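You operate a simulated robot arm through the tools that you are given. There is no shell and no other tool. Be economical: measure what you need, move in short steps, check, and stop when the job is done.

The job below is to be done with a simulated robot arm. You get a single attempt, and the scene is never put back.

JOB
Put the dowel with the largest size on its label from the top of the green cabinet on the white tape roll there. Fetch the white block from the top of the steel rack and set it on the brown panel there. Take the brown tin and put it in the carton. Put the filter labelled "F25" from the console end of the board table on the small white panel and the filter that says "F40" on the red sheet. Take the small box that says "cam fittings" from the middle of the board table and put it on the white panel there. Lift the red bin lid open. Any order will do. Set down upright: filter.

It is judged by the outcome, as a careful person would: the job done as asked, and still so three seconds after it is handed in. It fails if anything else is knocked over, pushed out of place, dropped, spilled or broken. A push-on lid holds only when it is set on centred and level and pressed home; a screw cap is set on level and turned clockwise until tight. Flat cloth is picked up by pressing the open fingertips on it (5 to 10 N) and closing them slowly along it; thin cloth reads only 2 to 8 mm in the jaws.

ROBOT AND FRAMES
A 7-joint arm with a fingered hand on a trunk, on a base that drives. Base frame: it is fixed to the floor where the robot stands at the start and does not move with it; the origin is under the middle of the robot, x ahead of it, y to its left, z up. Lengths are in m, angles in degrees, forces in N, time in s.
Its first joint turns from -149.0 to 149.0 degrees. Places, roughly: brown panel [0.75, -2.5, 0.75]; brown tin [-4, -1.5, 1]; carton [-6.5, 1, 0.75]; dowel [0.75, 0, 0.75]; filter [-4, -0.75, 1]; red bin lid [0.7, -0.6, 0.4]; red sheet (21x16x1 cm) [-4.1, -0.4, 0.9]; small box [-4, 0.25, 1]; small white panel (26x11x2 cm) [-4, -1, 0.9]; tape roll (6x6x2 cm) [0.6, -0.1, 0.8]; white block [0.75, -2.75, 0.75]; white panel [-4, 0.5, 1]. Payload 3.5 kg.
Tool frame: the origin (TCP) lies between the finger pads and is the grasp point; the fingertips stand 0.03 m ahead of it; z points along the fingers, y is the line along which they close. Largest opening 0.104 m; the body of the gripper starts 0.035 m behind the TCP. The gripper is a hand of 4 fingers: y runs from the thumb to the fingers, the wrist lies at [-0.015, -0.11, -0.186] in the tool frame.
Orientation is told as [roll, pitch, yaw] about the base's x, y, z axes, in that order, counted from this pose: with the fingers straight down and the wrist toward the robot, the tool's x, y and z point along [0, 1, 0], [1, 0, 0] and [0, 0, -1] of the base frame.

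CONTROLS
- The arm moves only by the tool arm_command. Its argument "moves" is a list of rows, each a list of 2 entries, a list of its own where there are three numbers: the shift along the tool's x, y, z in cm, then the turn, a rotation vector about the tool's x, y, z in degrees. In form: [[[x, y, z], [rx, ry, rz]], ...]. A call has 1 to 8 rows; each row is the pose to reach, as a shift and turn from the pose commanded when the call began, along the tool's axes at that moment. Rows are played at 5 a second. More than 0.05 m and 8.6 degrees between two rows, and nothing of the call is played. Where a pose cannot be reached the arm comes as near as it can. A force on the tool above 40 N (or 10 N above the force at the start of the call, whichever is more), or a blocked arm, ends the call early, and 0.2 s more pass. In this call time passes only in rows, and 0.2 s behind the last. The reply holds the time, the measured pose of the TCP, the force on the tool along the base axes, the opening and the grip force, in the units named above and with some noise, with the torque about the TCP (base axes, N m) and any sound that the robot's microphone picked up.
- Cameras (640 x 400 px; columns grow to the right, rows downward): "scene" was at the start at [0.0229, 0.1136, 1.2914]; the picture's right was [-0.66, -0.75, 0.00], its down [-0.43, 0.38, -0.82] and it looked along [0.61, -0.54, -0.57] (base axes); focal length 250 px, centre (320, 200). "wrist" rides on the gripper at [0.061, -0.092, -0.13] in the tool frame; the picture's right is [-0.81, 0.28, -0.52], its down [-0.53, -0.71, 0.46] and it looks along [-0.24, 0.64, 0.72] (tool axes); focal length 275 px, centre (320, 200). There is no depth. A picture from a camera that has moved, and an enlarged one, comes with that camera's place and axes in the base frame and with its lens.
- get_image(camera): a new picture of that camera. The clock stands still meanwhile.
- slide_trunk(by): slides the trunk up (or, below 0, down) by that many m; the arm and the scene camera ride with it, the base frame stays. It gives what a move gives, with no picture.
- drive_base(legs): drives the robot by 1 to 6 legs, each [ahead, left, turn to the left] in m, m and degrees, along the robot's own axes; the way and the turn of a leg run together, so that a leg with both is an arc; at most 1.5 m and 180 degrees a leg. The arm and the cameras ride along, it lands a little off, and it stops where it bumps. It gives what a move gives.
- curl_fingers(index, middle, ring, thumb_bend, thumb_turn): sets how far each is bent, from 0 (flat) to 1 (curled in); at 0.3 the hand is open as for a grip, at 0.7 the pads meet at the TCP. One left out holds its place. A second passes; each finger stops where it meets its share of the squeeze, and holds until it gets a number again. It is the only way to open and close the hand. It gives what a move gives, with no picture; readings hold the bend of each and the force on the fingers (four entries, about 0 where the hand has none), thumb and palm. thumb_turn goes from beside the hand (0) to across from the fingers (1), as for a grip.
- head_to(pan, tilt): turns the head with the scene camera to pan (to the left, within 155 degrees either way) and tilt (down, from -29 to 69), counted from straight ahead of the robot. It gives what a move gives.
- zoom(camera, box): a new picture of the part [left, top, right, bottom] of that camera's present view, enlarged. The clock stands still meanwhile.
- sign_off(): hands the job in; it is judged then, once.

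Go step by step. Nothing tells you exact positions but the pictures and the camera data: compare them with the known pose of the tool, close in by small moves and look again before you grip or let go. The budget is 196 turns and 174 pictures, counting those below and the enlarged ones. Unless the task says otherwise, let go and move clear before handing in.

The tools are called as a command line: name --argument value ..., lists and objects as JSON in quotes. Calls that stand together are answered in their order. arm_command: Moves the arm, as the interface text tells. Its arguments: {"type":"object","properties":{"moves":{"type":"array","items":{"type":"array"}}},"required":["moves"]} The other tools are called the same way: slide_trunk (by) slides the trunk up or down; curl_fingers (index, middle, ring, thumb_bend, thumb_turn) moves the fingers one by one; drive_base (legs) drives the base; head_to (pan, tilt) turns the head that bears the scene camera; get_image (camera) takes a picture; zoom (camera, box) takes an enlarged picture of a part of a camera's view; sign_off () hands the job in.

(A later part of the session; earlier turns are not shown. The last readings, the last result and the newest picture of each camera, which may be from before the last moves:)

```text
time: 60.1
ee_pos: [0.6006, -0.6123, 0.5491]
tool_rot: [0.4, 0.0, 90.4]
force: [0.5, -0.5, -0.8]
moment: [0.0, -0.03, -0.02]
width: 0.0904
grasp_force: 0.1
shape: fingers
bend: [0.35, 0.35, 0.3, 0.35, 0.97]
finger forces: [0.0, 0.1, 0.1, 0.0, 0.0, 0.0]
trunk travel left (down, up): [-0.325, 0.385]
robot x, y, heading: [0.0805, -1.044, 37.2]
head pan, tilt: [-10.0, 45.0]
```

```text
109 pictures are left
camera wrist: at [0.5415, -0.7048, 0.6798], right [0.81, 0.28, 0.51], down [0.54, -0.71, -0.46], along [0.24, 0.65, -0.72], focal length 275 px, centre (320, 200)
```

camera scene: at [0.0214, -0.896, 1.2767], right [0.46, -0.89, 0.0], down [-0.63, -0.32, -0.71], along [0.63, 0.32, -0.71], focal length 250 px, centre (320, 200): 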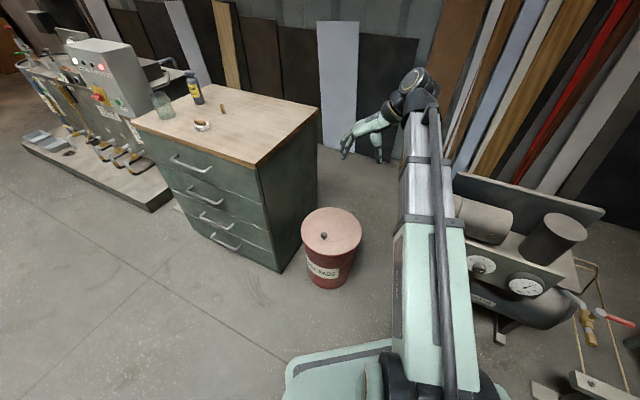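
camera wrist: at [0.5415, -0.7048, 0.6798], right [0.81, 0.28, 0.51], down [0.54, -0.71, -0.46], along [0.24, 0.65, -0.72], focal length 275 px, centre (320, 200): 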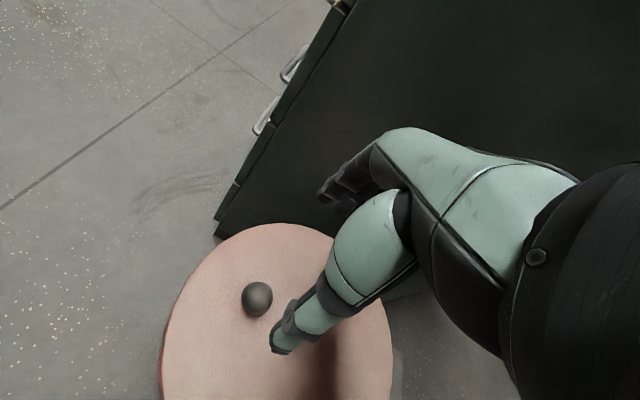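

arm_command --moves '[[[-0.8, -0.8, 3.5], [0, 0, 0]], [[-0.8, -0.8, 7.0], [0, 0, 0]]]'

get_image --camera "wrist"

```text
time: 60.7
ee_pos: [0.6079, -0.6207, 0.4795]
tool_rot: [0.3, -0.2, 90.4]
force: [-1.0, -0.1, 0.6]
moment: [-0.01, -0.01, -0.01]
width: 0.0903
grasp_force: 0.0
shape: fingers
bend: [0.35, 0.35, 0.3, 0.35, 0.97]
finger forces: [0.0, 0.1, 0.0, 0.0, 0.1, 0.0]
trunk travel left (down, up): [-0.325, 0.385]
robot x, y, heading: [0.0881, -1.0443, 37.3]
head pan, tilt: [-10.0, 45.0]
```

```text
108 pictures are left
camera wrist: at [0.5474, -0.7121, 0.6106], right [0.81, 0.28, 0.51], down [0.54, -0.71, -0.46], along [0.24, 0.65, -0.72], focal length 275 px, centre (320, 200)
```

wrist: 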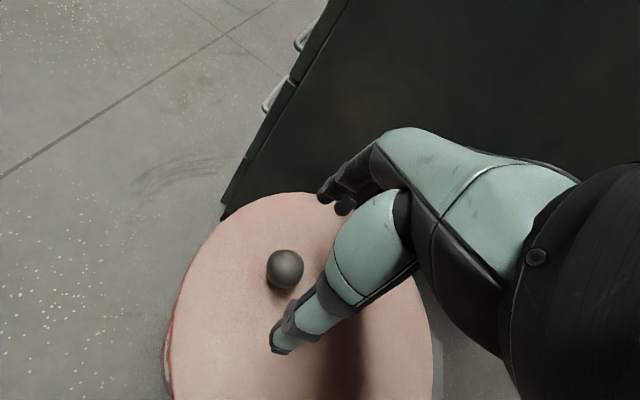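

arm_command --moves '[[[0, -0.1, 2.5], [0, 0, 0]], [[0, -0.1, 4.3], [0, 0, 0]], [[0, -0.1, 5.0], [0, 0, 0]]]'

curl_fingers --index 0.8 --middle 0.8 --thumb_bend 0.8

zoom --camera "wrist" --box '[220, 160, 420, 360]'

```text
time: 61.5
ee_pos: [0.6099, -0.621, 0.4301]
tool_rot: [0.2, -0.1, 90.4]
force: [0.0, 0.8, -0.8]
moment: [0.04, -0.02, 0.0]
width: 0.0901
grasp_force: 0.0
shape: fingers
bend: [0.35, 0.35, 0.3, 0.35, 0.97]
finger forces: [0.0, 0.0, 0.0, 0.0, 0.1, 0.0]
trunk travel left (down, up): [-0.325, 0.385]
robot x, y, heading: [0.0854, -1.044, 36.8]
head pan, tilt: [-10.0, 45.0]
```

```text
time: 62.5
ee_pos: [0.61, -0.6196, 0.4297]
tool_rot: [0.3, 0.0, 90.4]
force: [5.7, 3.7, -3.3]
moment: [0.16, -0.11, 0.07]
width: 0.0228
grasp_force: 17.2
shape: fingers
bend: [0.58, 0.63, 0.3, 0.65, 0.97]
finger forces: [9.6, 9.1, 0.1, 0.1, 16.3, 0.0]
trunk travel left (down, up): [-0.325, 0.385]
robot x, y, heading: [0.0853, -1.0406, 36.9]
head pan, tilt: [-10.0, 45.0]
```

```text
2.00 times, centred on (320, 260) of wrist
camera zoom: at [0.5485, -0.7121, 0.5612], right [0.81, 0.28, 0.51], down [0.54, -0.71, -0.46], along [0.24, 0.65, -0.72], focal length 551 px, centre (320, 80)
```

zoom: 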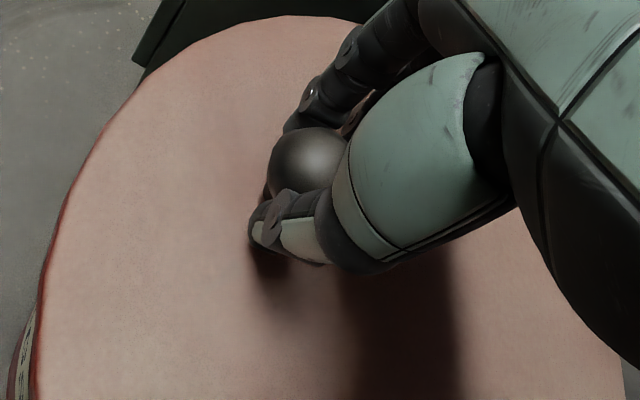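

A good side pinch. Now I'll follow the opening arc, 0 to 40°, with the hand tilting half as much.

arm_command --moves '[[[-0.44, 0, -1.71], [0, 2, 0]], [[-1.04, 0, -3.36], [0, 5, 0]], [[-1.78, 0, -4.97], [0, 7, 0]], [[-2.67, 0, -6.5], [0, 10, 0]], [[-3.67, 0, -7.96], [0, 12, 0]], [[-4.81, 0, -9.31], [0, 15, 0]], [[-6.06, 0, -10.58], [0, 17, 0]], [[-7.43, 0, -11.71], [0, 20, 0]]]'

get_image --camera "wrist"

```text
time: 64.3
ee_pos: [0.6859, -0.6192, 0.5474]
tool_rot: [20.4, -0.2, 90.5]
force: [-5.0, 0.3, 0.8]
moment: [0.03, 0.22, 0.16]
width: 0.0222
grasp_force: 16.9
shape: fingers
bend: [0.58, 0.63, 0.3, 0.67, 0.96]
finger forces: [10.2, 7.5, 0.1, 0.1, 16.0, 0.0]
trunk travel left (down, up): [-0.325, 0.385]
robot x, y, heading: [0.088, -1.044, 37.1]
head pan, tilt: [-10.0, 45.0]
```

```text
106 pictures are left
camera wrist: at [0.6737, -0.7116, 0.6912], right [0.94, 0.28, 0.2], down [0.35, -0.71, -0.61], along [-0.03, 0.65, -0.76], focal length 275 px, centre (320, 200)
```

wrist: 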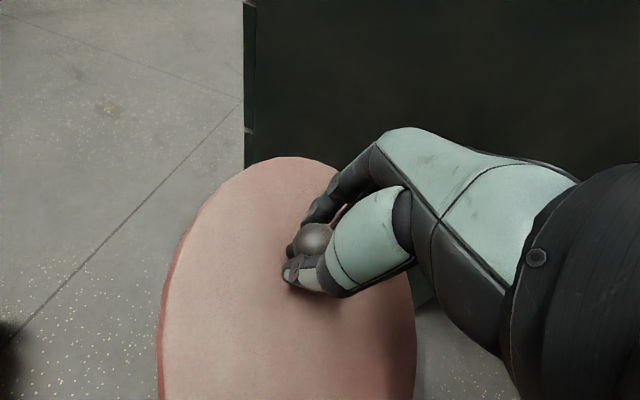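

Low forces and the lid follows. I'll continue to about 80°.

arm_command --moves '[[[-1.0, 0, -1.45], [0, 3, 0]], [[-2.15, 0, -2.8], [0, 6, 0]], [[-3.42, 0, -4.06], [0, 9, 0]], [[-4.78, 0, -5.2], [0, 12, 0]], [[-6.24, 0, -6.22], [0, 15, 0]], [[-7.78, 0, -7.11], [0, 18, 0]], [[-9.4, 0, -7.86], [0, 21, 0]], [[-11.08, 0, -8.46], [0, 24, 0]]]'

get_image --camera "wrist"

```text
time: 66.1
ee_pos: [0.8018, -0.6228, 0.5891]
tool_rot: [44.2, -0.1, 90.3]
force: [0.2, 5.3, 0.4]
moment: [0.08, 0.03, -0.05]
width: 0.0211
grasp_force: 16.6
shape: fingers
bend: [0.54, 0.72, 0.3, 0.71, 0.94]
finger forces: [14.3, 5.5, 0.1, 0.0, 13.3, 0.1]
out of reach, approached as far as the arm can: row 8
trunk travel left (down, up): [-0.325, 0.385]
robot x, y, heading: [0.0876, -1.04, 37.2]
head pan, tilt: [-10.0, 45.0]
```

```text
105 pictures are left
camera wrist: at [0.848, -0.7154, 0.7258], right [0.94, 0.28, -0.19], down [0.07, -0.71, -0.7], along [-0.33, 0.64, -0.69], focal length 275 px, centre (320, 200)
```

wrist: 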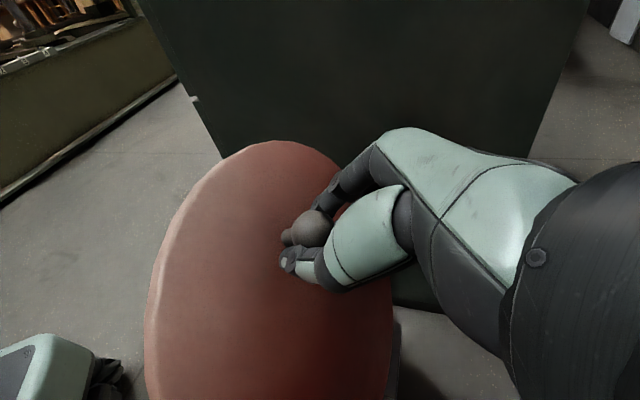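

The lid is at about 75° and the tilt costs reach. I'll reduce the tilt while continuing past vertical.

arm_command --moves '[[[-0.5, 0, -0.5], [0, -3, 0]], [[-1.1, 0, -1.09], [0, -6, 0]], [[-2.42, 0, -2.28], [0, -11, 0]], [[-3.83, 0, -3.32], [0, -16, 0]], [[-5.31, 0, -4.25], [0, -21, 0]], [[-6.2, 0, -4.7], [0, -24, 0]]]'

get_image --camera "wrist"

get_image --camera "scene"

```text
time: 67.5
ee_pos: [0.869, -0.6278, 0.5815]
tool_rot: [20.1, -0.2, 90.5]
force: [1.9, 15.1, 14.3]
moment: [0.23, 0.19, -0.24]
width: 0.0127
grasp_force: 13.6
shape: fingers
bend: [0.51, 0.72, 0.3, 0.76, 0.96]
finger forces: [21.7, 0.0, 0.0, 0.1, 6.6, 0.1]
out of reach, approached as far as the arm can: row 3, 4, 5, 6
trunk travel left (down, up): [-0.325, 0.385]
robot x, y, heading: [0.0852, -1.0421, 37.3]
head pan, tilt: [-10.0, 45.0]
```

```text
104 pictures are left
camera wrist: at [0.8562, -0.7194, 0.7264], right [0.94, 0.28, 0.21], down [0.35, -0.71, -0.61], along [-0.02, 0.65, -0.76], focal length 275 px, centre (320, 200)
```

wrist: 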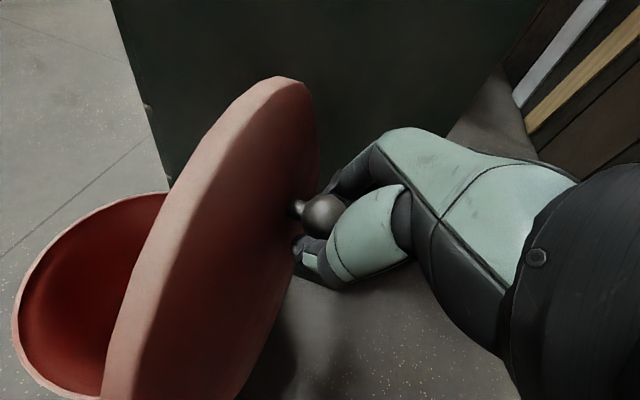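

```text
103 pictures are left
camera scene: at [0.0202, -0.8958, 1.2767], right [0.46, -0.89, 0.0], down [-0.63, -0.32, -0.71], along [0.63, 0.32, -0.71], focal length 250 px, centre (320, 200)
```

scene: 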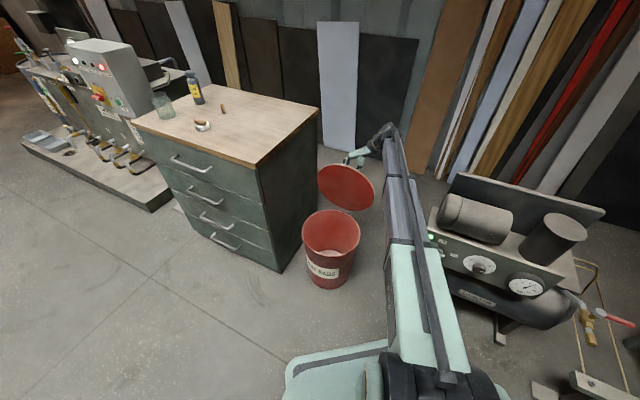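

The lid is near or slightly past vertical. I'll nudge the base 4 cm in +x to carry it further.

drive_base --legs '[[0.032, -0.024, 0]]'

get_image --camera "wrist"

```text
time: 68.4
ee_pos: [0.9087, -0.6267, 0.5768]
tool_rot: [20.4, 0.1, 90.3]
force: [-8.2, 12.7, -25.3]
moment: [-0.42, -0.15, -0.09]
width: 0.0149
grasp_force: 15.4
shape: fingers
bend: [0.52, 0.72, 0.3, 0.74, 0.96]
finger forces: [19.6, 0.3, 0.0, 0.0, 11.9, 0.1]
trunk travel left (down, up): [-0.325, 0.385]
robot x, y, heading: [0.1279, -1.0453, 36.9]
head pan, tilt: [-10.0, 45.0]
```

```text
102 pictures are left
camera wrist: at [0.8971, -0.7185, 0.7219], right [0.94, 0.28, 0.2], down [0.35, -0.71, -0.61], along [-0.03, 0.64, -0.77], focal length 275 px, centre (320, 200)
```

wrist: 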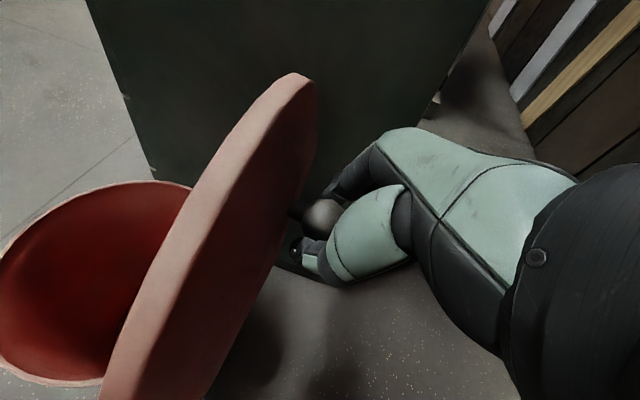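

The lid is now around 105°. I'll open the fingers slightly first and check.

curl_fingers --index 0.42 --middle 0.42 --ring 0.3 --thumb_bend 0.5

get_image --camera "wrist"

```text
time: 69.4
ee_pos: [0.9076, -0.6276, 0.5799]
tool_rot: [20.3, 0.1, 90.4]
force: [0.8, -0.4, -0.4]
moment: [0.01, 0.0, -0.02]
width: 0.0621
grasp_force: 0.4
shape: fingers
bend: [0.42, 0.42, 0.3, 0.5, 0.97]
finger forces: [0.8, 0.1, 0.0, 0.1, 0.1, 0.1]
trunk travel left (down, up): [-0.325, 0.385]
robot x, y, heading: [0.1266, -1.0462, 37.2]
head pan, tilt: [-10.0, 45.0]
```

```text
101 pictures are left
camera wrist: at [0.8964, -0.7195, 0.7239], right [0.94, 0.28, 0.2], down [0.35, -0.71, -0.61], along [-0.03, 0.64, -0.76], focal length 275 px, centre (320, 200)
```

wrist: 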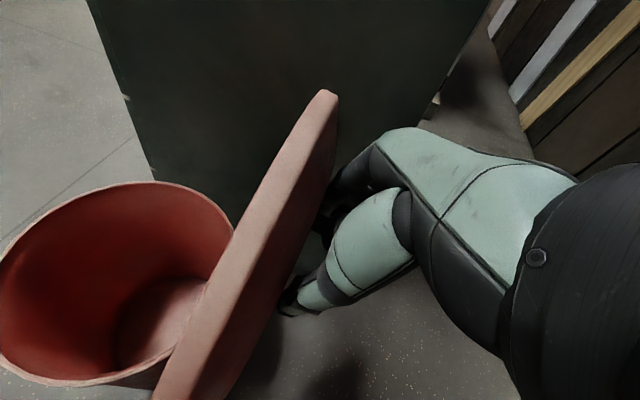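

The lid has settled further back, beyond vertical. I'll withdraw the hand upward slowly and check.

arm_command --moves '[[[0, 0, -1.5], [0, 0, 0]], [[0, 0, -3], [0, 0, 0]], [[0, 0, -5], [0, 0, 0]], [[0, 0, -8], [0, 0, 0]], [[0, 0, -12], [0, 0, 0]]]'

get_image --camera "scene"

get_image --camera "wrist"

```text
time: 70.6
ee_pos: [0.9169, -0.6377, 0.6927]
tool_rot: [20.2, 0.1, 90.3]
force: [0.5, 0.4, -0.8]
moment: [0.03, 0.01, -0.02]
width: 0.0621
grasp_force: 0.2
shape: fingers
bend: [0.42, 0.42, 0.3, 0.5, 0.97]
finger forces: [0.0, 0.0, 0.0, 0.0, 0.0, 0.0]
out of reach, approached as far as the arm can: row 1, 2, 3, 4, 5
trunk travel left (down, up): [-0.325, 0.385]
robot x, y, heading: [0.1279, -1.0448, 37.2]
head pan, tilt: [-10.0, 45.0]
```

```text
100 pictures are left
camera scene: at [0.0616, -0.8955, 1.2767], right [0.46, -0.89, 0.0], down [-0.63, -0.32, -0.71], along [0.63, 0.32, -0.71], focal length 250 px, centre (320, 200)
```

scene: 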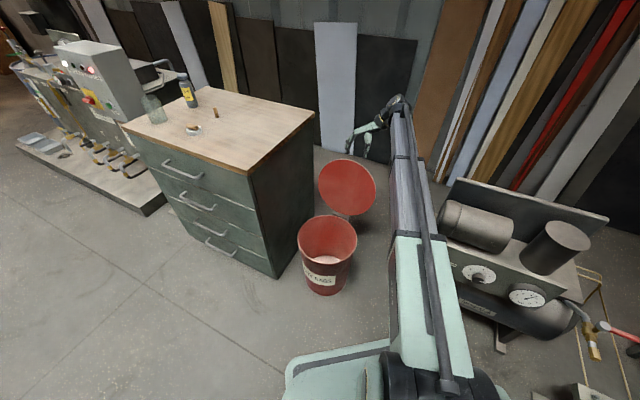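

```text
99 pictures are left
camera wrist: at [0.9044, -0.729, 0.8366], right [0.94, 0.28, 0.21], down [0.35, -0.71, -0.61], along [-0.03, 0.64, -0.76], focal length 275 px, centre (320, 200)
```

wrist: 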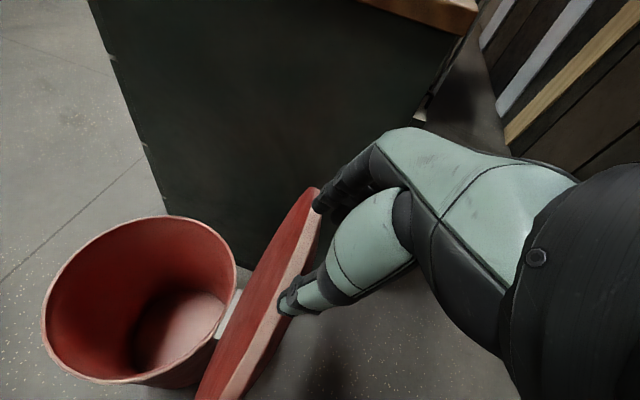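

The lid rests open by itself. I'll raise and straighten the arm, then drive over to the steel rack.

arm_command --moves '[[[1.4, 0, -3.8], [0, 0, 0]], [[2.8, 0, -7.6], [0, 0, 0]], [[4.1, 0, -11.3], [0, 0, 0]], [[7, 0, -14.5], [0, -5, 0]], [[10, 0, -17.5], [0, -10, 0]], [[13, 0, -20], [0, -15, 0]], [[16.5, 0, -22.5], [0, -20, 0]], [[20, 0, -24.8], [0, -20, 0]]]'

arm_command --moves '[[[4, 0, 0], [0, 0, 8]], [[8, 0, 0], [0, 0, 16]], [[12, 0, 0], [0, 0, 24]], [[16, -1, 0], [0, 0, 32]], [[19, -3, 0], [0, 0, 40]], [[21, -6, 0], [0, 0, 48]]]'

drive_base --legs '[[-0.1, 0, 0], [0, 0, -37]]'

get_image --camera "scene"

```text
time: 72.4
ee_pos: [0.8151, -0.6383, 0.9923]
tool_rot: [0.2, -0.1, 90.5]
force: [0.2, -0.5, -0.6]
moment: [0.03, 0.0, -0.03]
width: 0.0621
grasp_force: 0.1
shape: fingers
bend: [0.42, 0.42, 0.3, 0.5, 0.97]
finger forces: [0.0, 0.1, 0.0, 0.0, 0.1, 0.1]
out of reach, approached as far as the arm can: row 2, 3
trunk travel left (down, up): [-0.325, 0.385]
robot x, y, heading: [0.1279, -1.0442, 37.1]
head pan, tilt: [-10.0, 45.0]
```

```text
time: 73.8
ee_pos: [0.6052, -0.702, 0.993]
tool_rot: [0.2, 0.3, 42.3]
force: [0.1, 0.7, 1.0]
moment: [-0.04, 0.01, 0.01]
width: 0.0621
grasp_force: 0.1
shape: fingers
bend: [0.42, 0.42, 0.3, 0.5, 0.97]
finger forces: [0.0, 0.0, 0.0, 0.0, 0.0, 0.1]
trunk travel left (down, up): [-0.325, 0.385]
robot x, y, heading: [0.129, -1.0447, 36.9]
head pan, tilt: [-10.0, 45.0]
```

```text
time: 76.7
ee_pos: [0.6349, -1.1223, 0.994]
tool_rot: [0.2, 0.3, 5.3]
force: [-1.0, 0.2, -0.2]
moment: [0.0, -0.01, -0.01]
width: 0.0623
grasp_force: 0.1
shape: fingers
bend: [0.42, 0.42, 0.3, 0.5, 0.97]
finger forces: [0.0, 0.1, 0.1, 0.0, 0.1, 0.0]
trunk travel left (down, up): [-0.325, 0.385]
robot x, y, heading: [0.0438, -1.1055, -0.3]
head pan, tilt: [-10.0, 45.0]
```

```text
98 pictures are left
camera scene: at [0.0816, -0.9465, 1.2767], right [-0.17, -0.98, 0.0], down [-0.7, 0.12, -0.71], along [0.7, -0.12, -0.71], focal length 250 px, centre (320, 200)
```

scene: 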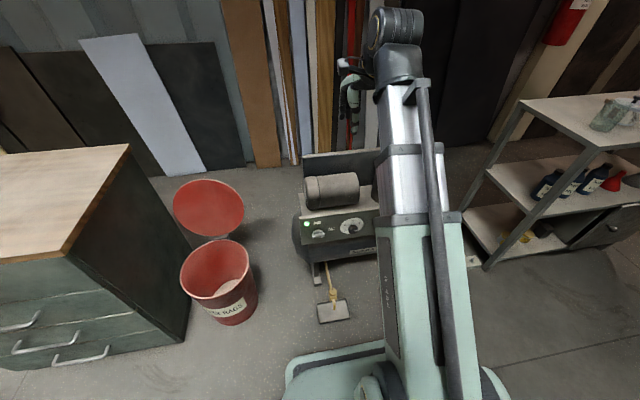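

slide_trunk --by 0.15

drive_base --legs '[[-0.04, -1.45, 0]]'

get_image --camera "scene"

```text
time: 78.4
ee_pos: [0.6356, -1.1225, 1.1435]
tool_rot: [0.3, 0.2, 5.3]
force: [0.3, -0.3, -0.3]
moment: [0.02, 0.02, -0.01]
width: 0.0625
grasp_force: 0.2
shape: fingers
bend: [0.42, 0.42, 0.3, 0.5, 0.97]
finger forces: [0.0, 0.0, 0.0, 0.0, 0.0, 0.1]
trunk travel left (down, up): [-0.475, 0.235]
robot x, y, heading: [0.043, -1.1049, 0.4]
head pan, tilt: [-10.0, 45.0]
```

```text
time: 85.7
ee_pos: [0.6185, -2.5716, 1.1442]
tool_rot: [0.3, 0.1, 7.1]
force: [-0.1, -0.9, 0.1]
moment: [0.03, -0.01, 0.02]
width: 0.062
grasp_force: 0.0
shape: fingers
bend: [0.42, 0.42, 0.3, 0.5, 0.97]
finger forces: [0.0, 0.0, 0.1, 0.0, 0.1, 0.0]
trunk travel left (down, up): [-0.475, 0.235]
robot x, y, heading: [0.0303, -2.5743, 2.1]
head pan, tilt: [-10.0, 45.0]
```

```text
97 pictures are left
camera scene: at [0.0609, -2.4144, 1.4267], right [-0.14, -0.99, 0.0], down [-0.7, 0.1, -0.71], along [0.7, -0.1, -0.71], focal length 250 px, centre (320, 200)
```

scene: 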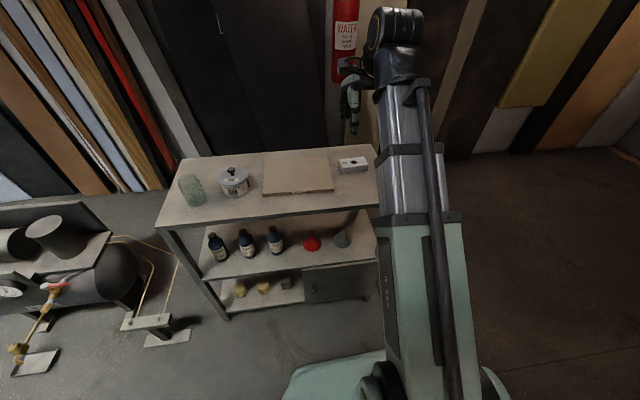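

zoom --camera "scene" --box '[220, 130, 390, 230]'

get_image --camera "wrist"

```text
3.76 times, centred on (305, 180) of scene
camera zoom: at [0.0609, -2.4144, 1.4267], right [-0.14, -0.99, 0.0], down [-0.7, 0.1, -0.71], along [0.7, -0.1, -0.71], focal length 941 px, centre (376, 275)
```

zoom: 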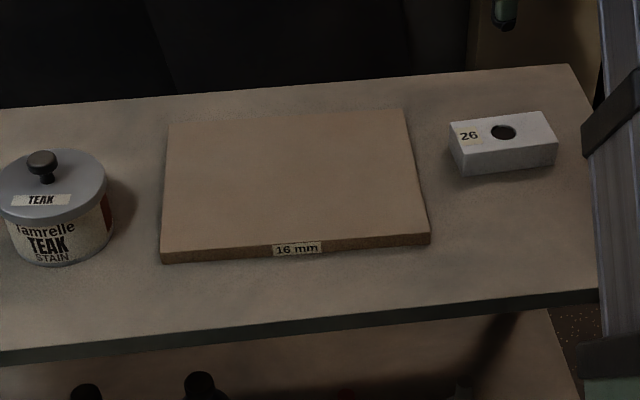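

```text
95 pictures are left
camera wrist: at [0.5199, -2.5228, 1.2745], right [0.38, -0.77, 0.51], down [-0.64, -0.62, -0.45], along [0.67, -0.16, -0.73], focal length 275 px, centre (320, 200)
```

wrist: 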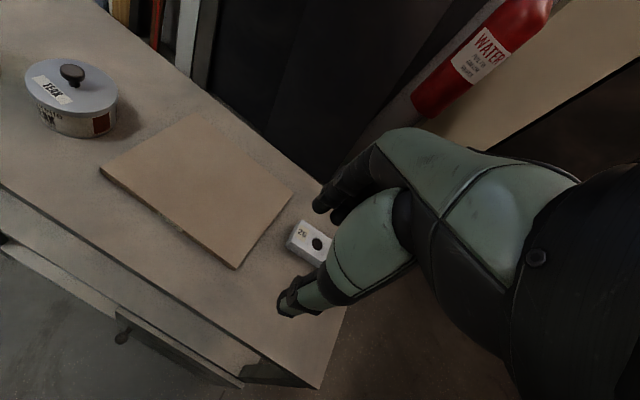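

I place the white block at about (0.824, -2.653), 10×5×3.5 cm with its top at 0.848. The brown "16 mm" panel is centred at about (0.80, -2.43) with its top at about 0.832. I'll move above the block.

curl_fingers --index 0.3 --middle 0.3 --ring 0.3 --thumb_bend 0.3

arm_command --moves '[[[-1.52, 2.77, 2.77], [0, 0, 1]], [[-3.04, 5.54, 5.54], [0, 0, 2]], [[-4.56, 8.31, 8.31], [0, 0, 3]], [[-6.08, 11.08, 11.08], [0, 0, 4]], [[-7.6, 13.85, 13.85], [0, 0, 5]], [[-9.12, 16.62, 16.62], [0, 0, 6]], [[-10.63, 19.38, 19.4], [0, 0, 7.1]]]'

get_image --camera "wrist"

```text
time: 86.7
ee_pos: [0.618, -2.5715, 1.1437]
tool_rot: [0.2, 0.2, 7.0]
force: [-0.4, -0.2, -0.3]
moment: [-0.05, 0.01, 0.0]
width: 0.1026
grasp_force: 0.0
shape: fingers
bend: [0.3, 0.3, 0.3, 0.3, 0.97]
finger forces: [0.1, 0.0, 0.0, 0.0, 0.0, 0.1]
trunk travel left (down, up): [-0.475, 0.235]
robot x, y, heading: [0.0318, -2.5707, 2.0]
head pan, tilt: [-10.0, 45.0]
```

```text
time: 88.3
ee_pos: [0.8224, -2.6537, 0.9471]
tool_rot: [0.2, 0.2, 0.0]
force: [-0.1, -1.1, 0.3]
moment: [0.02, -0.03, 0.02]
width: 0.1027
grasp_force: 0.2
shape: fingers
bend: [0.3, 0.3, 0.3, 0.3, 0.97]
finger forces: [0.1, 0.1, 0.1, 0.0, 0.1, 0.0]
trunk travel left (down, up): [-0.475, 0.235]
robot x, y, heading: [0.0307, -2.5733, 2.0]
head pan, tilt: [-10.0, 45.0]
```

```text
94 pictures are left
camera wrist: at [0.7313, -2.5919, 1.0784], right [0.28, -0.81, 0.51], down [-0.71, -0.53, -0.45], along [0.64, -0.24, -0.73], focal length 275 px, centre (320, 200)
```

wrist: 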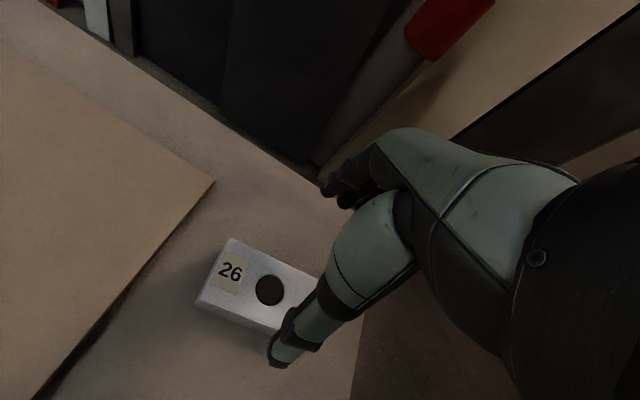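

The block's hole centre is at about (0.816, -2.654). I'll descend and grip.

arm_command --moves '[[[0, -0.3, 3.5], [0, 0, 0]], [[0, -0.5, 7], [0, 0, 0]], [[0, -0.5, 9.3], [0, 0, 0]]]'

curl_fingers --index 0.7 --middle 0.7 --ring 0.7 --thumb_bend 0.7

get_image --camera "wrist"

```text
time: 89.1
ee_pos: [0.8183, -2.6518, 0.8531]
tool_rot: [0.2, 0.2, 0.1]
force: [-0.6, 0.3, -0.3]
moment: [-0.01, -0.02, 0.0]
width: 0.103
grasp_force: 0.0
shape: fingers
bend: [0.3, 0.3, 0.3, 0.3, 0.97]
finger forces: [0.1, 0.0, 0.0, 0.0, 0.1, 0.1]
trunk travel left (down, up): [-0.475, 0.235]
robot x, y, heading: [0.0258, -2.5733, 1.9]
head pan, tilt: [-10.0, 45.0]
```

```text
time: 90.1
ee_pos: [0.8178, -2.6514, 0.8545]
tool_rot: [0.3, 0.1, 0.2]
force: [5.1, -0.2, 13.1]
moment: [-0.14, -0.54, 0.03]
width: 0.0514
grasp_force: 27.9
shape: fingers
bend: [0.55, 0.57, 0.59, 0.51, 0.94]
finger forces: [8.8, 17.3, 8.2, 0.0, 22.0, 0.0]
trunk travel left (down, up): [-0.475, 0.235]
robot x, y, heading: [0.0263, -2.5762, 2.0]
head pan, tilt: [-10.0, 45.0]
```

```text
93 pictures are left
camera wrist: at [0.7254, -2.5909, 0.9865], right [0.28, -0.81, 0.51], down [-0.71, -0.53, -0.46], along [0.64, -0.24, -0.73], focal length 275 px, centre (320, 200)
```

wrist: 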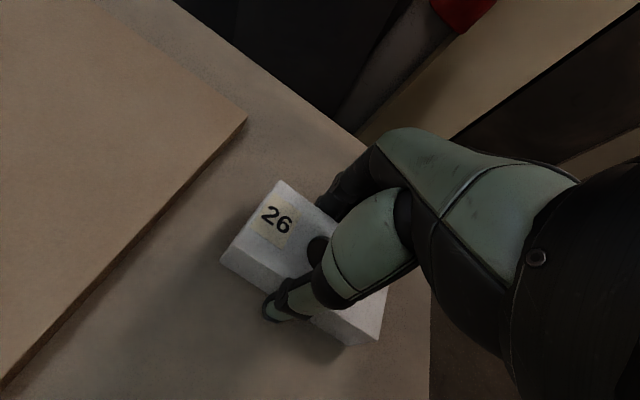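

Gripped. I'll lift, move over the panel centre, and check.

arm_command --moves '[[[0, 0, -2.5], [0, 0, 0]], [[0, 0, -5], [0, 0, 0]], [[4, -0.3, -6], [0, 0, 0]], [[8, -0.6, -6.5], [0, 0, 0]], [[12, -0.9, -6.5], [0, 0, 0]], [[16, -1.2, -6.5], [0, 0, 0]], [[20, -1.5, -6.5], [0, 0, 0]], [[22.2, -1.8, -6.5], [0, 0, 0]]]'

get_image --camera "wrist"

zoom --camera "scene" --box '[220, 100, 390, 230]'

```text
time: 91.9
ee_pos: [0.7989, -2.4302, 0.921]
tool_rot: [0.0, 0.3, 0.0]
force: [-0.9, -0.6, -1.8]
moment: [-0.02, 0.0, -0.01]
width: 0.0518
grasp_force: 22.4
shape: fingers
bend: [0.55, 0.59, 0.6, 0.51, 0.93]
finger forces: [8.3, 6.7, 7.2, 0.0, 22.9, 0.1]
trunk travel left (down, up): [-0.475, 0.235]
robot x, y, heading: [0.0262, -2.5729, 2.0]
head pan, tilt: [-10.0, 45.0]
```

```text
92 pictures are left
camera wrist: at [0.7075, -2.3699, 1.0523], right [0.28, -0.81, 0.51], down [-0.71, -0.53, -0.45], along [0.64, -0.24, -0.73], focal length 275 px, centre (320, 200)
```

wrist: 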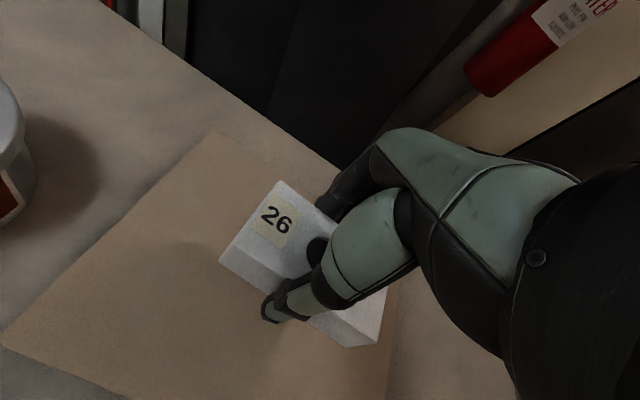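

```text
3.08 times, centred on (305, 165) of scene
camera zoom: at [0.061, -2.4142, 1.4267], right [-0.14, -0.99, 0.0], down [-0.7, 0.1, -0.71], along [0.7, -0.1, -0.71], focal length 769 px, centre (366, 308)
```

zoom: 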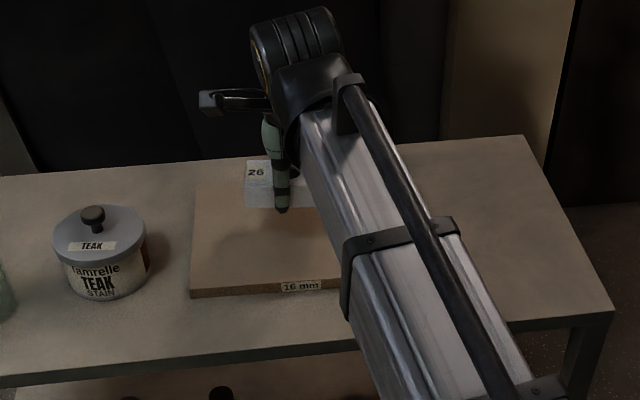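

arm_command --moves '[[[0, 0, 2.5], [0, 0, 0]], [[0, 0, 4.2], [0, 0, 0]], [[0, 0, 4.6], [0, 0, 0]], [[0, 0, 4.8], [0, 0, 0]]]'

```text
time: 92.9
ee_pos: [0.7989, -2.431, 0.8723]
tool_rot: [0.2, 0.3, 0.1]
force: [-0.5, -0.6, -1.1]
moment: [-0.02, 0.02, 0.0]
width: 0.0515
grasp_force: 22.3
shape: fingers
bend: [0.55, 0.59, 0.6, 0.51, 0.93]
finger forces: [8.3, 6.9, 7.3, 0.0, 22.8, 0.0]
trunk travel left (down, up): [-0.475, 0.235]
robot x, y, heading: [0.0322, -2.5736, 2.0]
head pan, tilt: [-10.0, 45.0]
```

arm_command --moves '[[[0, 0, 0.2], [0, 0, 0]], [[0, 0, 0.4], [0, 0, 0]]]'

get_image --camera "wrist"

```text
time: 93.5
ee_pos: [0.8006, -2.4316, 0.8696]
tool_rot: [0.2, 0.0, 0.1]
force: [1.4, -0.9, 16.9]
moment: [-0.18, -0.51, 0.02]
width: 0.0519
grasp_force: 30.0
shape: fingers
bend: [0.55, 0.58, 0.6, 0.51, 0.93]
finger forces: [8.5, 19.6, 7.6, 0.0, 23.8, 0.0]
trunk travel left (down, up): [-0.475, 0.235]
robot x, y, heading: [0.0278, -2.5751, 1.9]
head pan, tilt: [-10.0, 45.0]
```

```text
90 pictures are left
camera wrist: at [0.707, -2.3697, 1.002], right [0.28, -0.81, 0.51], down [-0.71, -0.53, -0.46], along [0.64, -0.24, -0.73], focal length 275 px, centre (320, 200)
```

wrist: 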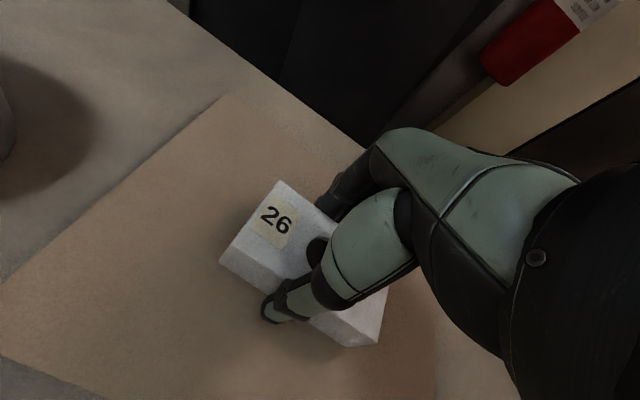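

The block is seated on the panel. I'll release and rise.

curl_fingers --index 0.45 --middle 0.45 --ring 0.45 --thumb_bend 0.4

curl_fingers --index 0.3 --middle 0.3 --ring 0.3 --thumb_bend 0.3

arm_command --moves '[[[0, 0, -4], [0, 0, 0]], [[0, 0, -8], [0, 0, 0]], [[0, -3, -12], [0, 0, 0]], [[0, -6, -15.5], [0, 0, 0]], [[0, -9, -19], [0, 0, 0]], [[0, -12, -22], [0, 0, 0]], [[0, -15, -25], [0, 0, 0]], [[0, -19, -27], [0, 0, 0]]]'

zoom --camera "wrist" --box '[0, 0, 640, 400]'

```text
time: 94.5
ee_pos: [0.7988, -2.4299, 0.8691]
tool_rot: [0.2, 0.2, 0.1]
force: [-3.6, 0.3, 7.2]
moment: [-0.09, -0.14, -0.02]
width: 0.0714
grasp_force: 3.6
shape: fingers
bend: [0.45, 0.48, 0.45, 0.4, 0.97]
finger forces: [0.1, 6.9, 0.0, 0.0, 0.4, 0.1]
trunk travel left (down, up): [-0.475, 0.235]
robot x, y, heading: [0.0294, -2.5723, 2.0]
head pan, tilt: [-10.0, 45.0]
```

```text
time: 95.5
ee_pos: [0.8001, -2.4303, 0.8694]
tool_rot: [0.1, 0.2, 0.1]
force: [-0.2, 0.4, -0.2]
moment: [0.0, -0.02, 0.0]
width: 0.1029
grasp_force: 0.1
shape: fingers
bend: [0.3, 0.3, 0.3, 0.3, 0.97]
finger forces: [0.0, 0.0, 0.0, 0.0, 0.1, 0.1]
trunk travel left (down, up): [-0.475, 0.235]
robot x, y, heading: [0.0343, -2.5748, 2.2]
head pan, tilt: [-10.0, 45.0]
```

```text
time: 97.3
ee_pos: [0.6095, -2.434, 1.1386]
tool_rot: [0.2, 0.2, -0.1]
force: [0.3, -0.4, -0.8]
moment: [-0.02, 0.02, 0.02]
width: 0.103
grasp_force: 0.0
shape: fingers
bend: [0.3, 0.3, 0.3, 0.3, 0.97]
finger forces: [0.0, 0.0, 0.0, 0.1, 0.0, 0.0]
trunk travel left (down, up): [-0.475, 0.235]
robot x, y, heading: [0.0284, -2.5742, 2.3]
head pan, tilt: [-10.0, 45.0]
```

```text
1.00 times, centred on (320, 200) of wrist (not enlarged: the box is as wide or as high as the picture)
camera zoom: at [0.5184, -2.3731, 1.2699], right [0.28, -0.81, 0.51], down [-0.71, -0.53, -0.45], along [0.64, -0.24, -0.73], focal length 275 px, centre (320, 200)
```

zoom: 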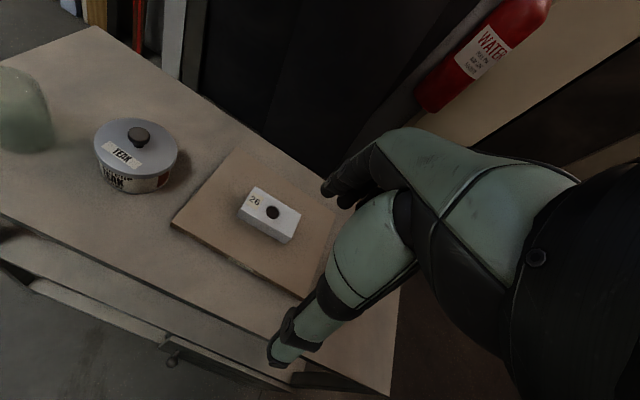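

The block sits on the panel. Next is the board table around x≈-4, so I'll look behind for the route.

head_to --pan 150 --tilt 12

get_image --camera "scene"

```text
time: 99.8
ee_pos: [0.6113, -2.4346, 1.1382]
tool_rot: [0.2, 0.1, 0.1]
force: [0.1, -0.2, 0.1]
moment: [0.02, 0.02, -0.01]
width: 0.1028
grasp_force: 0.0
shape: fingers
bend: [0.3, 0.3, 0.3, 0.3, 0.97]
finger forces: [0.1, 0.0, 0.1, 0.1, 0.0, 0.0]
trunk travel left (down, up): [-0.475, 0.235]
robot x, y, heading: [0.026, -2.5735, 2.0]
head pan, tilt: [150.0, 12.0]
```

```text
88 pictures are left
camera scene: at [-0.1018, -2.3589, 1.4784], right [0.47, 0.88, 0.0], down [0.18, -0.1, -0.98], along [-0.86, 0.46, -0.21], focal length 250 px, centre (320, 200)
```

scene: 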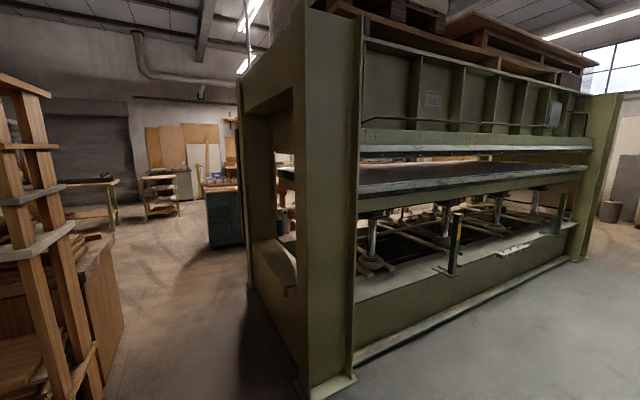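

A big press stands between x≈-1.2 and -2.6, with a passage along y≈-2.4. I'll turn around and drive through it.

drive_base --legs '[[-0.2, 0, 0], [0, 0, 178], [1.2, -0.12, 0]]'

head_to --pan -20 --tilt 15

get_image --camera "scene"

```text
time: 114.3
ee_pos: [-1.9412, -2.6203, 1.1385]
tool_rot: [0.2, 0.1, 179.5]
force: [-0.7, 0.3, 0.4]
moment: [-0.01, 0.0, 0.0]
width: 0.1027
grasp_force: 0.1
shape: fingers
bend: [0.3, 0.3, 0.3, 0.3, 0.97]
finger forces: [0.0, 0.1, 0.1, 0.0, 0.0, 0.0]
trunk travel left (down, up): [-0.475, 0.235]
robot x, y, heading: [-1.3579, -2.4844, -178.6]
head pan, tilt: [150.0, 12.0]
```

```text
time: 116.9
ee_pos: [-1.941, -2.6203, 1.1379]
tool_rot: [0.2, 0.2, 179.6]
force: [-0.8, -0.2, -0.8]
moment: [0.0, -0.01, 0.02]
width: 0.1028
grasp_force: 0.2
shape: fingers
bend: [0.3, 0.3, 0.3, 0.3, 0.97]
finger forces: [0.1, 0.0, 0.0, 0.1, 0.0, 0.1]
trunk travel left (down, up): [-0.475, 0.235]
robot x, y, heading: [-1.3558, -2.4877, -178.5]
head pan, tilt: [-20.0, 15.0]
```

```text
87 pictures are left
camera scene: at [-1.3955, -2.6235, 1.4735], right [0.32, 0.95, 0.0], down [0.25, -0.08, -0.97], along [-0.92, 0.31, -0.26], focal length 250 px, centre (320, 200)
```

scene: 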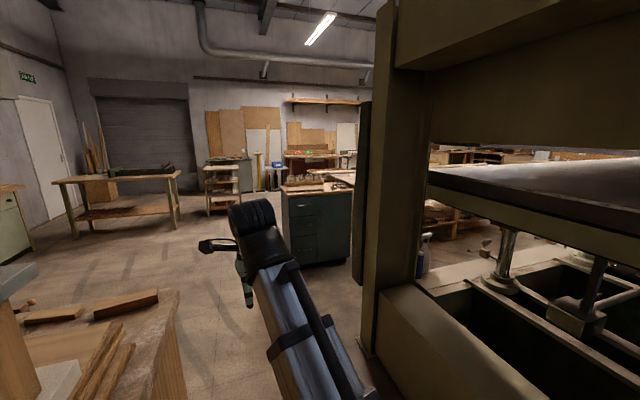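

drive_base --legs '[[0.9, -0.08, 0], [0.5, -0.1, 0]]'

head_to --pan -50 --tilt 20

get_image --camera "scene"

```text
time: 124.2
ee_pos: [-3.3459, -2.4807, 1.1377]
tool_rot: [0.2, 0.2, 179.7]
force: [-1.2, -0.5, -0.4]
moment: [-0.02, 0.02, 0.02]
width: 0.103
grasp_force: 0.2
shape: fingers
bend: [0.3, 0.3, 0.3, 0.3, 0.97]
finger forces: [0.1, 0.1, 0.1, 0.0, 0.0, 0.0]
trunk travel left (down, up): [-0.475, 0.235]
robot x, y, heading: [-2.7655, -2.3446, -178.4]
head pan, tilt: [-20.0, 15.0]
```

```text
time: 125.2
ee_pos: [-3.3456, -2.4791, 1.1396]
tool_rot: [0.2, 0.2, 179.7]
force: [-0.8, -0.4, -0.8]
moment: [0.0, 0.02, 0.01]
width: 0.103
grasp_force: 0.0
shape: fingers
bend: [0.3, 0.3, 0.3, 0.3, 0.97]
finger forces: [0.0, 0.0, 0.0, 0.1, 0.1, 0.0]
trunk travel left (down, up): [-0.475, 0.235]
robot x, y, heading: [-2.7673, -2.3426, -178.6]
head pan, tilt: [-50.0, 20.0]
```

```text
86 pictures are left
camera scene: at [-2.7732, -2.4417, 1.4654], right [0.75, 0.66, 0.0], down [0.23, -0.26, -0.94], along [-0.62, 0.7, -0.34], focal length 250 px, centre (320, 200)
```

scene: 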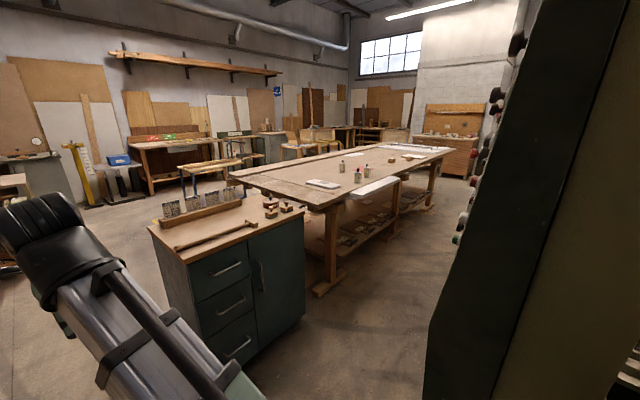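

zoom --camera "scene" --box '[220, 120, 460, 240]'

```text
2.67 times, centred on (340, 180) of scene
camera zoom: at [-2.7732, -2.4417, 1.4654], right [0.75, 0.66, 0.0], down [0.23, -0.26, -0.94], along [-0.62, 0.7, -0.34], focal length 667 px, centre (267, 253)
```

zoom: 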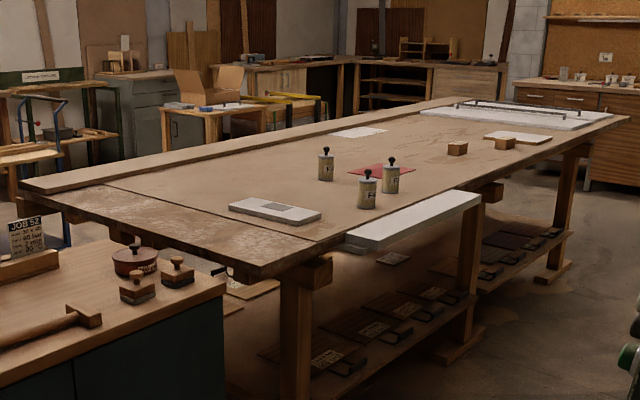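

The board table spans x≈-5.1 to -3.8 and y≈-1.3 to 2.1, and the tin is on the pedestal cabinet at its near end. I need to check the corridor between the table and the console on the right.

head_to --pan -75 --tilt 35

get_image --camera "scene"

```text
time: 126.1
ee_pos: [-3.3467, -2.4802, 1.1389]
tool_rot: [0.2, 0.2, 179.7]
force: [0.8, -0.4, 0.4]
moment: [0.0, -0.03, -0.02]
width: 0.1031
grasp_force: 0.1
shape: fingers
bend: [0.3, 0.3, 0.3, 0.3, 0.97]
finger forces: [0.1, 0.0, 0.0, 0.0, 0.0, 0.0]
trunk travel left (down, up): [-0.475, 0.235]
robot x, y, heading: [-2.7622, -2.3473, -178.2]
head pan, tilt: [-75.0, 35.0]
```

```text
84 pictures are left
camera scene: at [-2.7365, -2.4269, 1.4416], right [0.96, 0.28, 0.0], down [0.16, -0.55, -0.82], along [-0.23, 0.79, -0.57], focal length 250 px, centre (320, 200)
```

scene: 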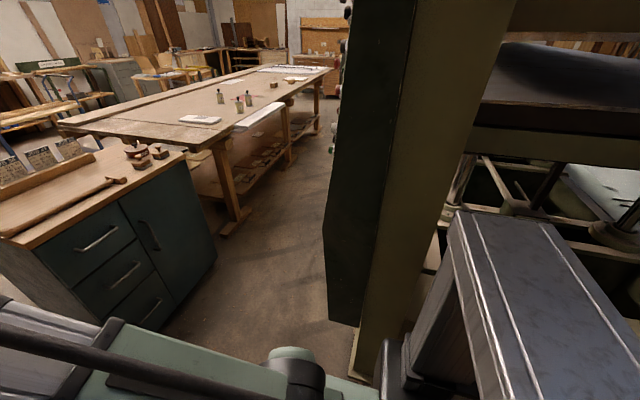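

The corridor looks about 0.85 m wide. I'll drive along x≈-3.24 to stand beside the filters.

slide_trunk --by 0.1

drive_base --legs '[[0.47, 0, -1.5], [0, -1.45, 0], [0, -0.12, 0]]'

head_to --pan 5 --tilt 40

get_image --camera "scene"

```text
time: 127.4
ee_pos: [-3.3461, -2.4788, 1.24]
tool_rot: [0.2, 0.2, 179.8]
force: [-0.4, -0.1, 0.4]
moment: [0.0, 0.0, -0.01]
width: 0.1028
grasp_force: 0.0
shape: fingers
bend: [0.3, 0.3, 0.3, 0.3, 0.97]
finger forces: [0.1, 0.0, 0.0, 0.0, 0.0, 0.0]
trunk travel left (down, up): [-0.575, 0.135]
robot x, y, heading: [-2.7615, -2.3435, -178.3]
head pan, tilt: [-75.0, 35.0]
```

```text
time: 137.9
ee_pos: [-3.8235, -0.8991, 1.2378]
tool_rot: [0.2, 0.3, 178.9]
force: [-0.8, -0.4, -1.7]
moment: [-0.02, 0.0, -0.04]
width: 0.1028
grasp_force: 0.1
shape: fingers
bend: [0.3, 0.3, 0.3, 0.3, 0.97]
finger forces: [0.1, 0.1, 0.0, 0.1, 0.0, 0.1]
trunk travel left (down, up): [-0.575, 0.135]
robot x, y, heading: [-3.2421, -0.7693, -179.0]
head pan, tilt: [-75.0, 35.0]
```

```text
time: 139.4
ee_pos: [-3.8224, -0.901, 1.238]
tool_rot: [0.1, 0.2, 178.9]
force: [0.3, -0.4, 0.3]
moment: [-0.02, 0.03, 0.01]
width: 0.103
grasp_force: 0.0
shape: fingers
bend: [0.3, 0.3, 0.3, 0.3, 0.97]
finger forces: [0.0, 0.0, 0.0, 0.0, 0.0, 0.0]
trunk travel left (down, up): [-0.575, 0.135]
robot x, y, heading: [-3.2407, -0.7718, -179.2]
head pan, tilt: [5.0, 40.0]
```

```text
83 pictures are left
camera scene: at [-3.2733, -0.9479, 1.534], right [-0.1, 0.99, 0.0], down [0.64, 0.06, -0.77], along [-0.76, -0.08, -0.64], focal length 250 px, centre (320, 200)
```

scene: 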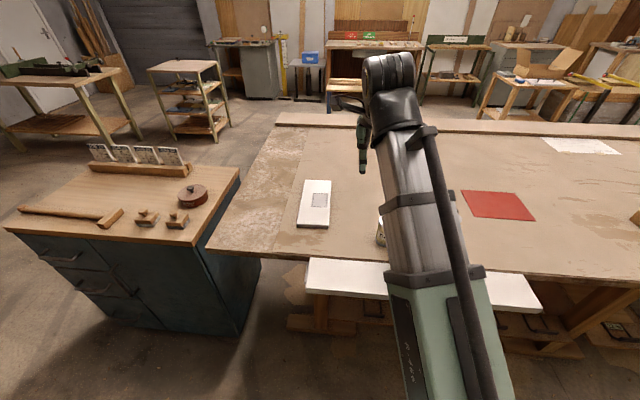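

arm_command --moves '[[[4.5, 0, 0], [0, 0, 0]], [[9, 0, 0], [0, 0, 0]], [[13.5, 0, 0], [0, 0, 0]], [[18, 0, 0], [0, 0, 0]], [[22.5, 0, 0], [0, 0, 0]], [[27, 0, 0], [0, 0, 0]], [[31.5, 0, 0], [0, 0, 0]]]'

zoom --camera "scene" --box '[270, 130, 590, 330]'

get_image --camera "wrist"

```text
time: 141.0
ee_pos: [-3.8283, -1.2151, 1.2398]
tool_rot: [0.1, 0.2, 178.9]
force: [-0.5, 0.1, 0.1]
moment: [0.02, -0.03, -0.01]
width: 0.103
grasp_force: 0.1
shape: fingers
bend: [0.3, 0.3, 0.3, 0.3, 0.97]
finger forces: [0.0, 0.0, 0.1, 0.0, 0.1, 0.0]
trunk travel left (down, up): [-0.575, 0.135]
robot x, y, heading: [-3.2362, -0.7732, -179.1]
head pan, tilt: [5.0, 40.0]
```

```text
2.00 times, centred on (430, 230) of scene
camera zoom: at [-3.2733, -0.9484, 1.5339], right [-0.1, 0.99, 0.0], down [0.64, 0.07, -0.77], along [-0.76, -0.08, -0.64], focal length 500 px, centre (100, 140)
```

zoom: 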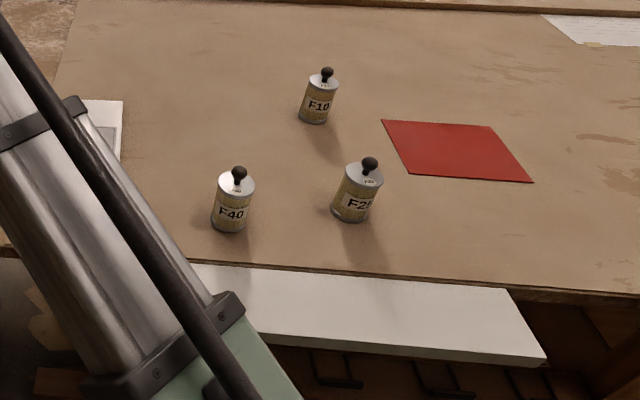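

```text
81 pictures are left
camera wrist: at [-3.7386, -1.2777, 1.3708], right [-0.26, 0.82, 0.51], down [0.72, 0.52, -0.45], along [-0.64, 0.25, -0.73], focal length 275 px, centre (320, 200)
```

wrist: 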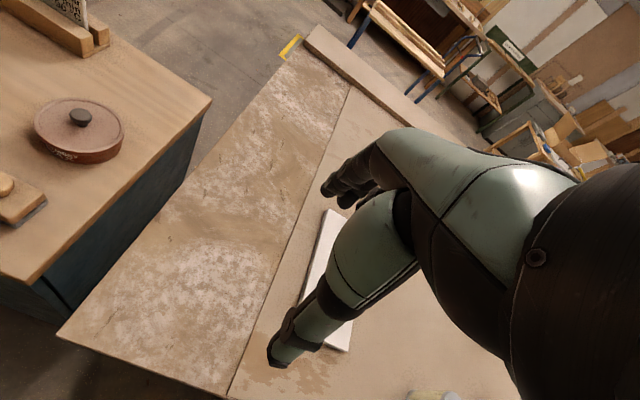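

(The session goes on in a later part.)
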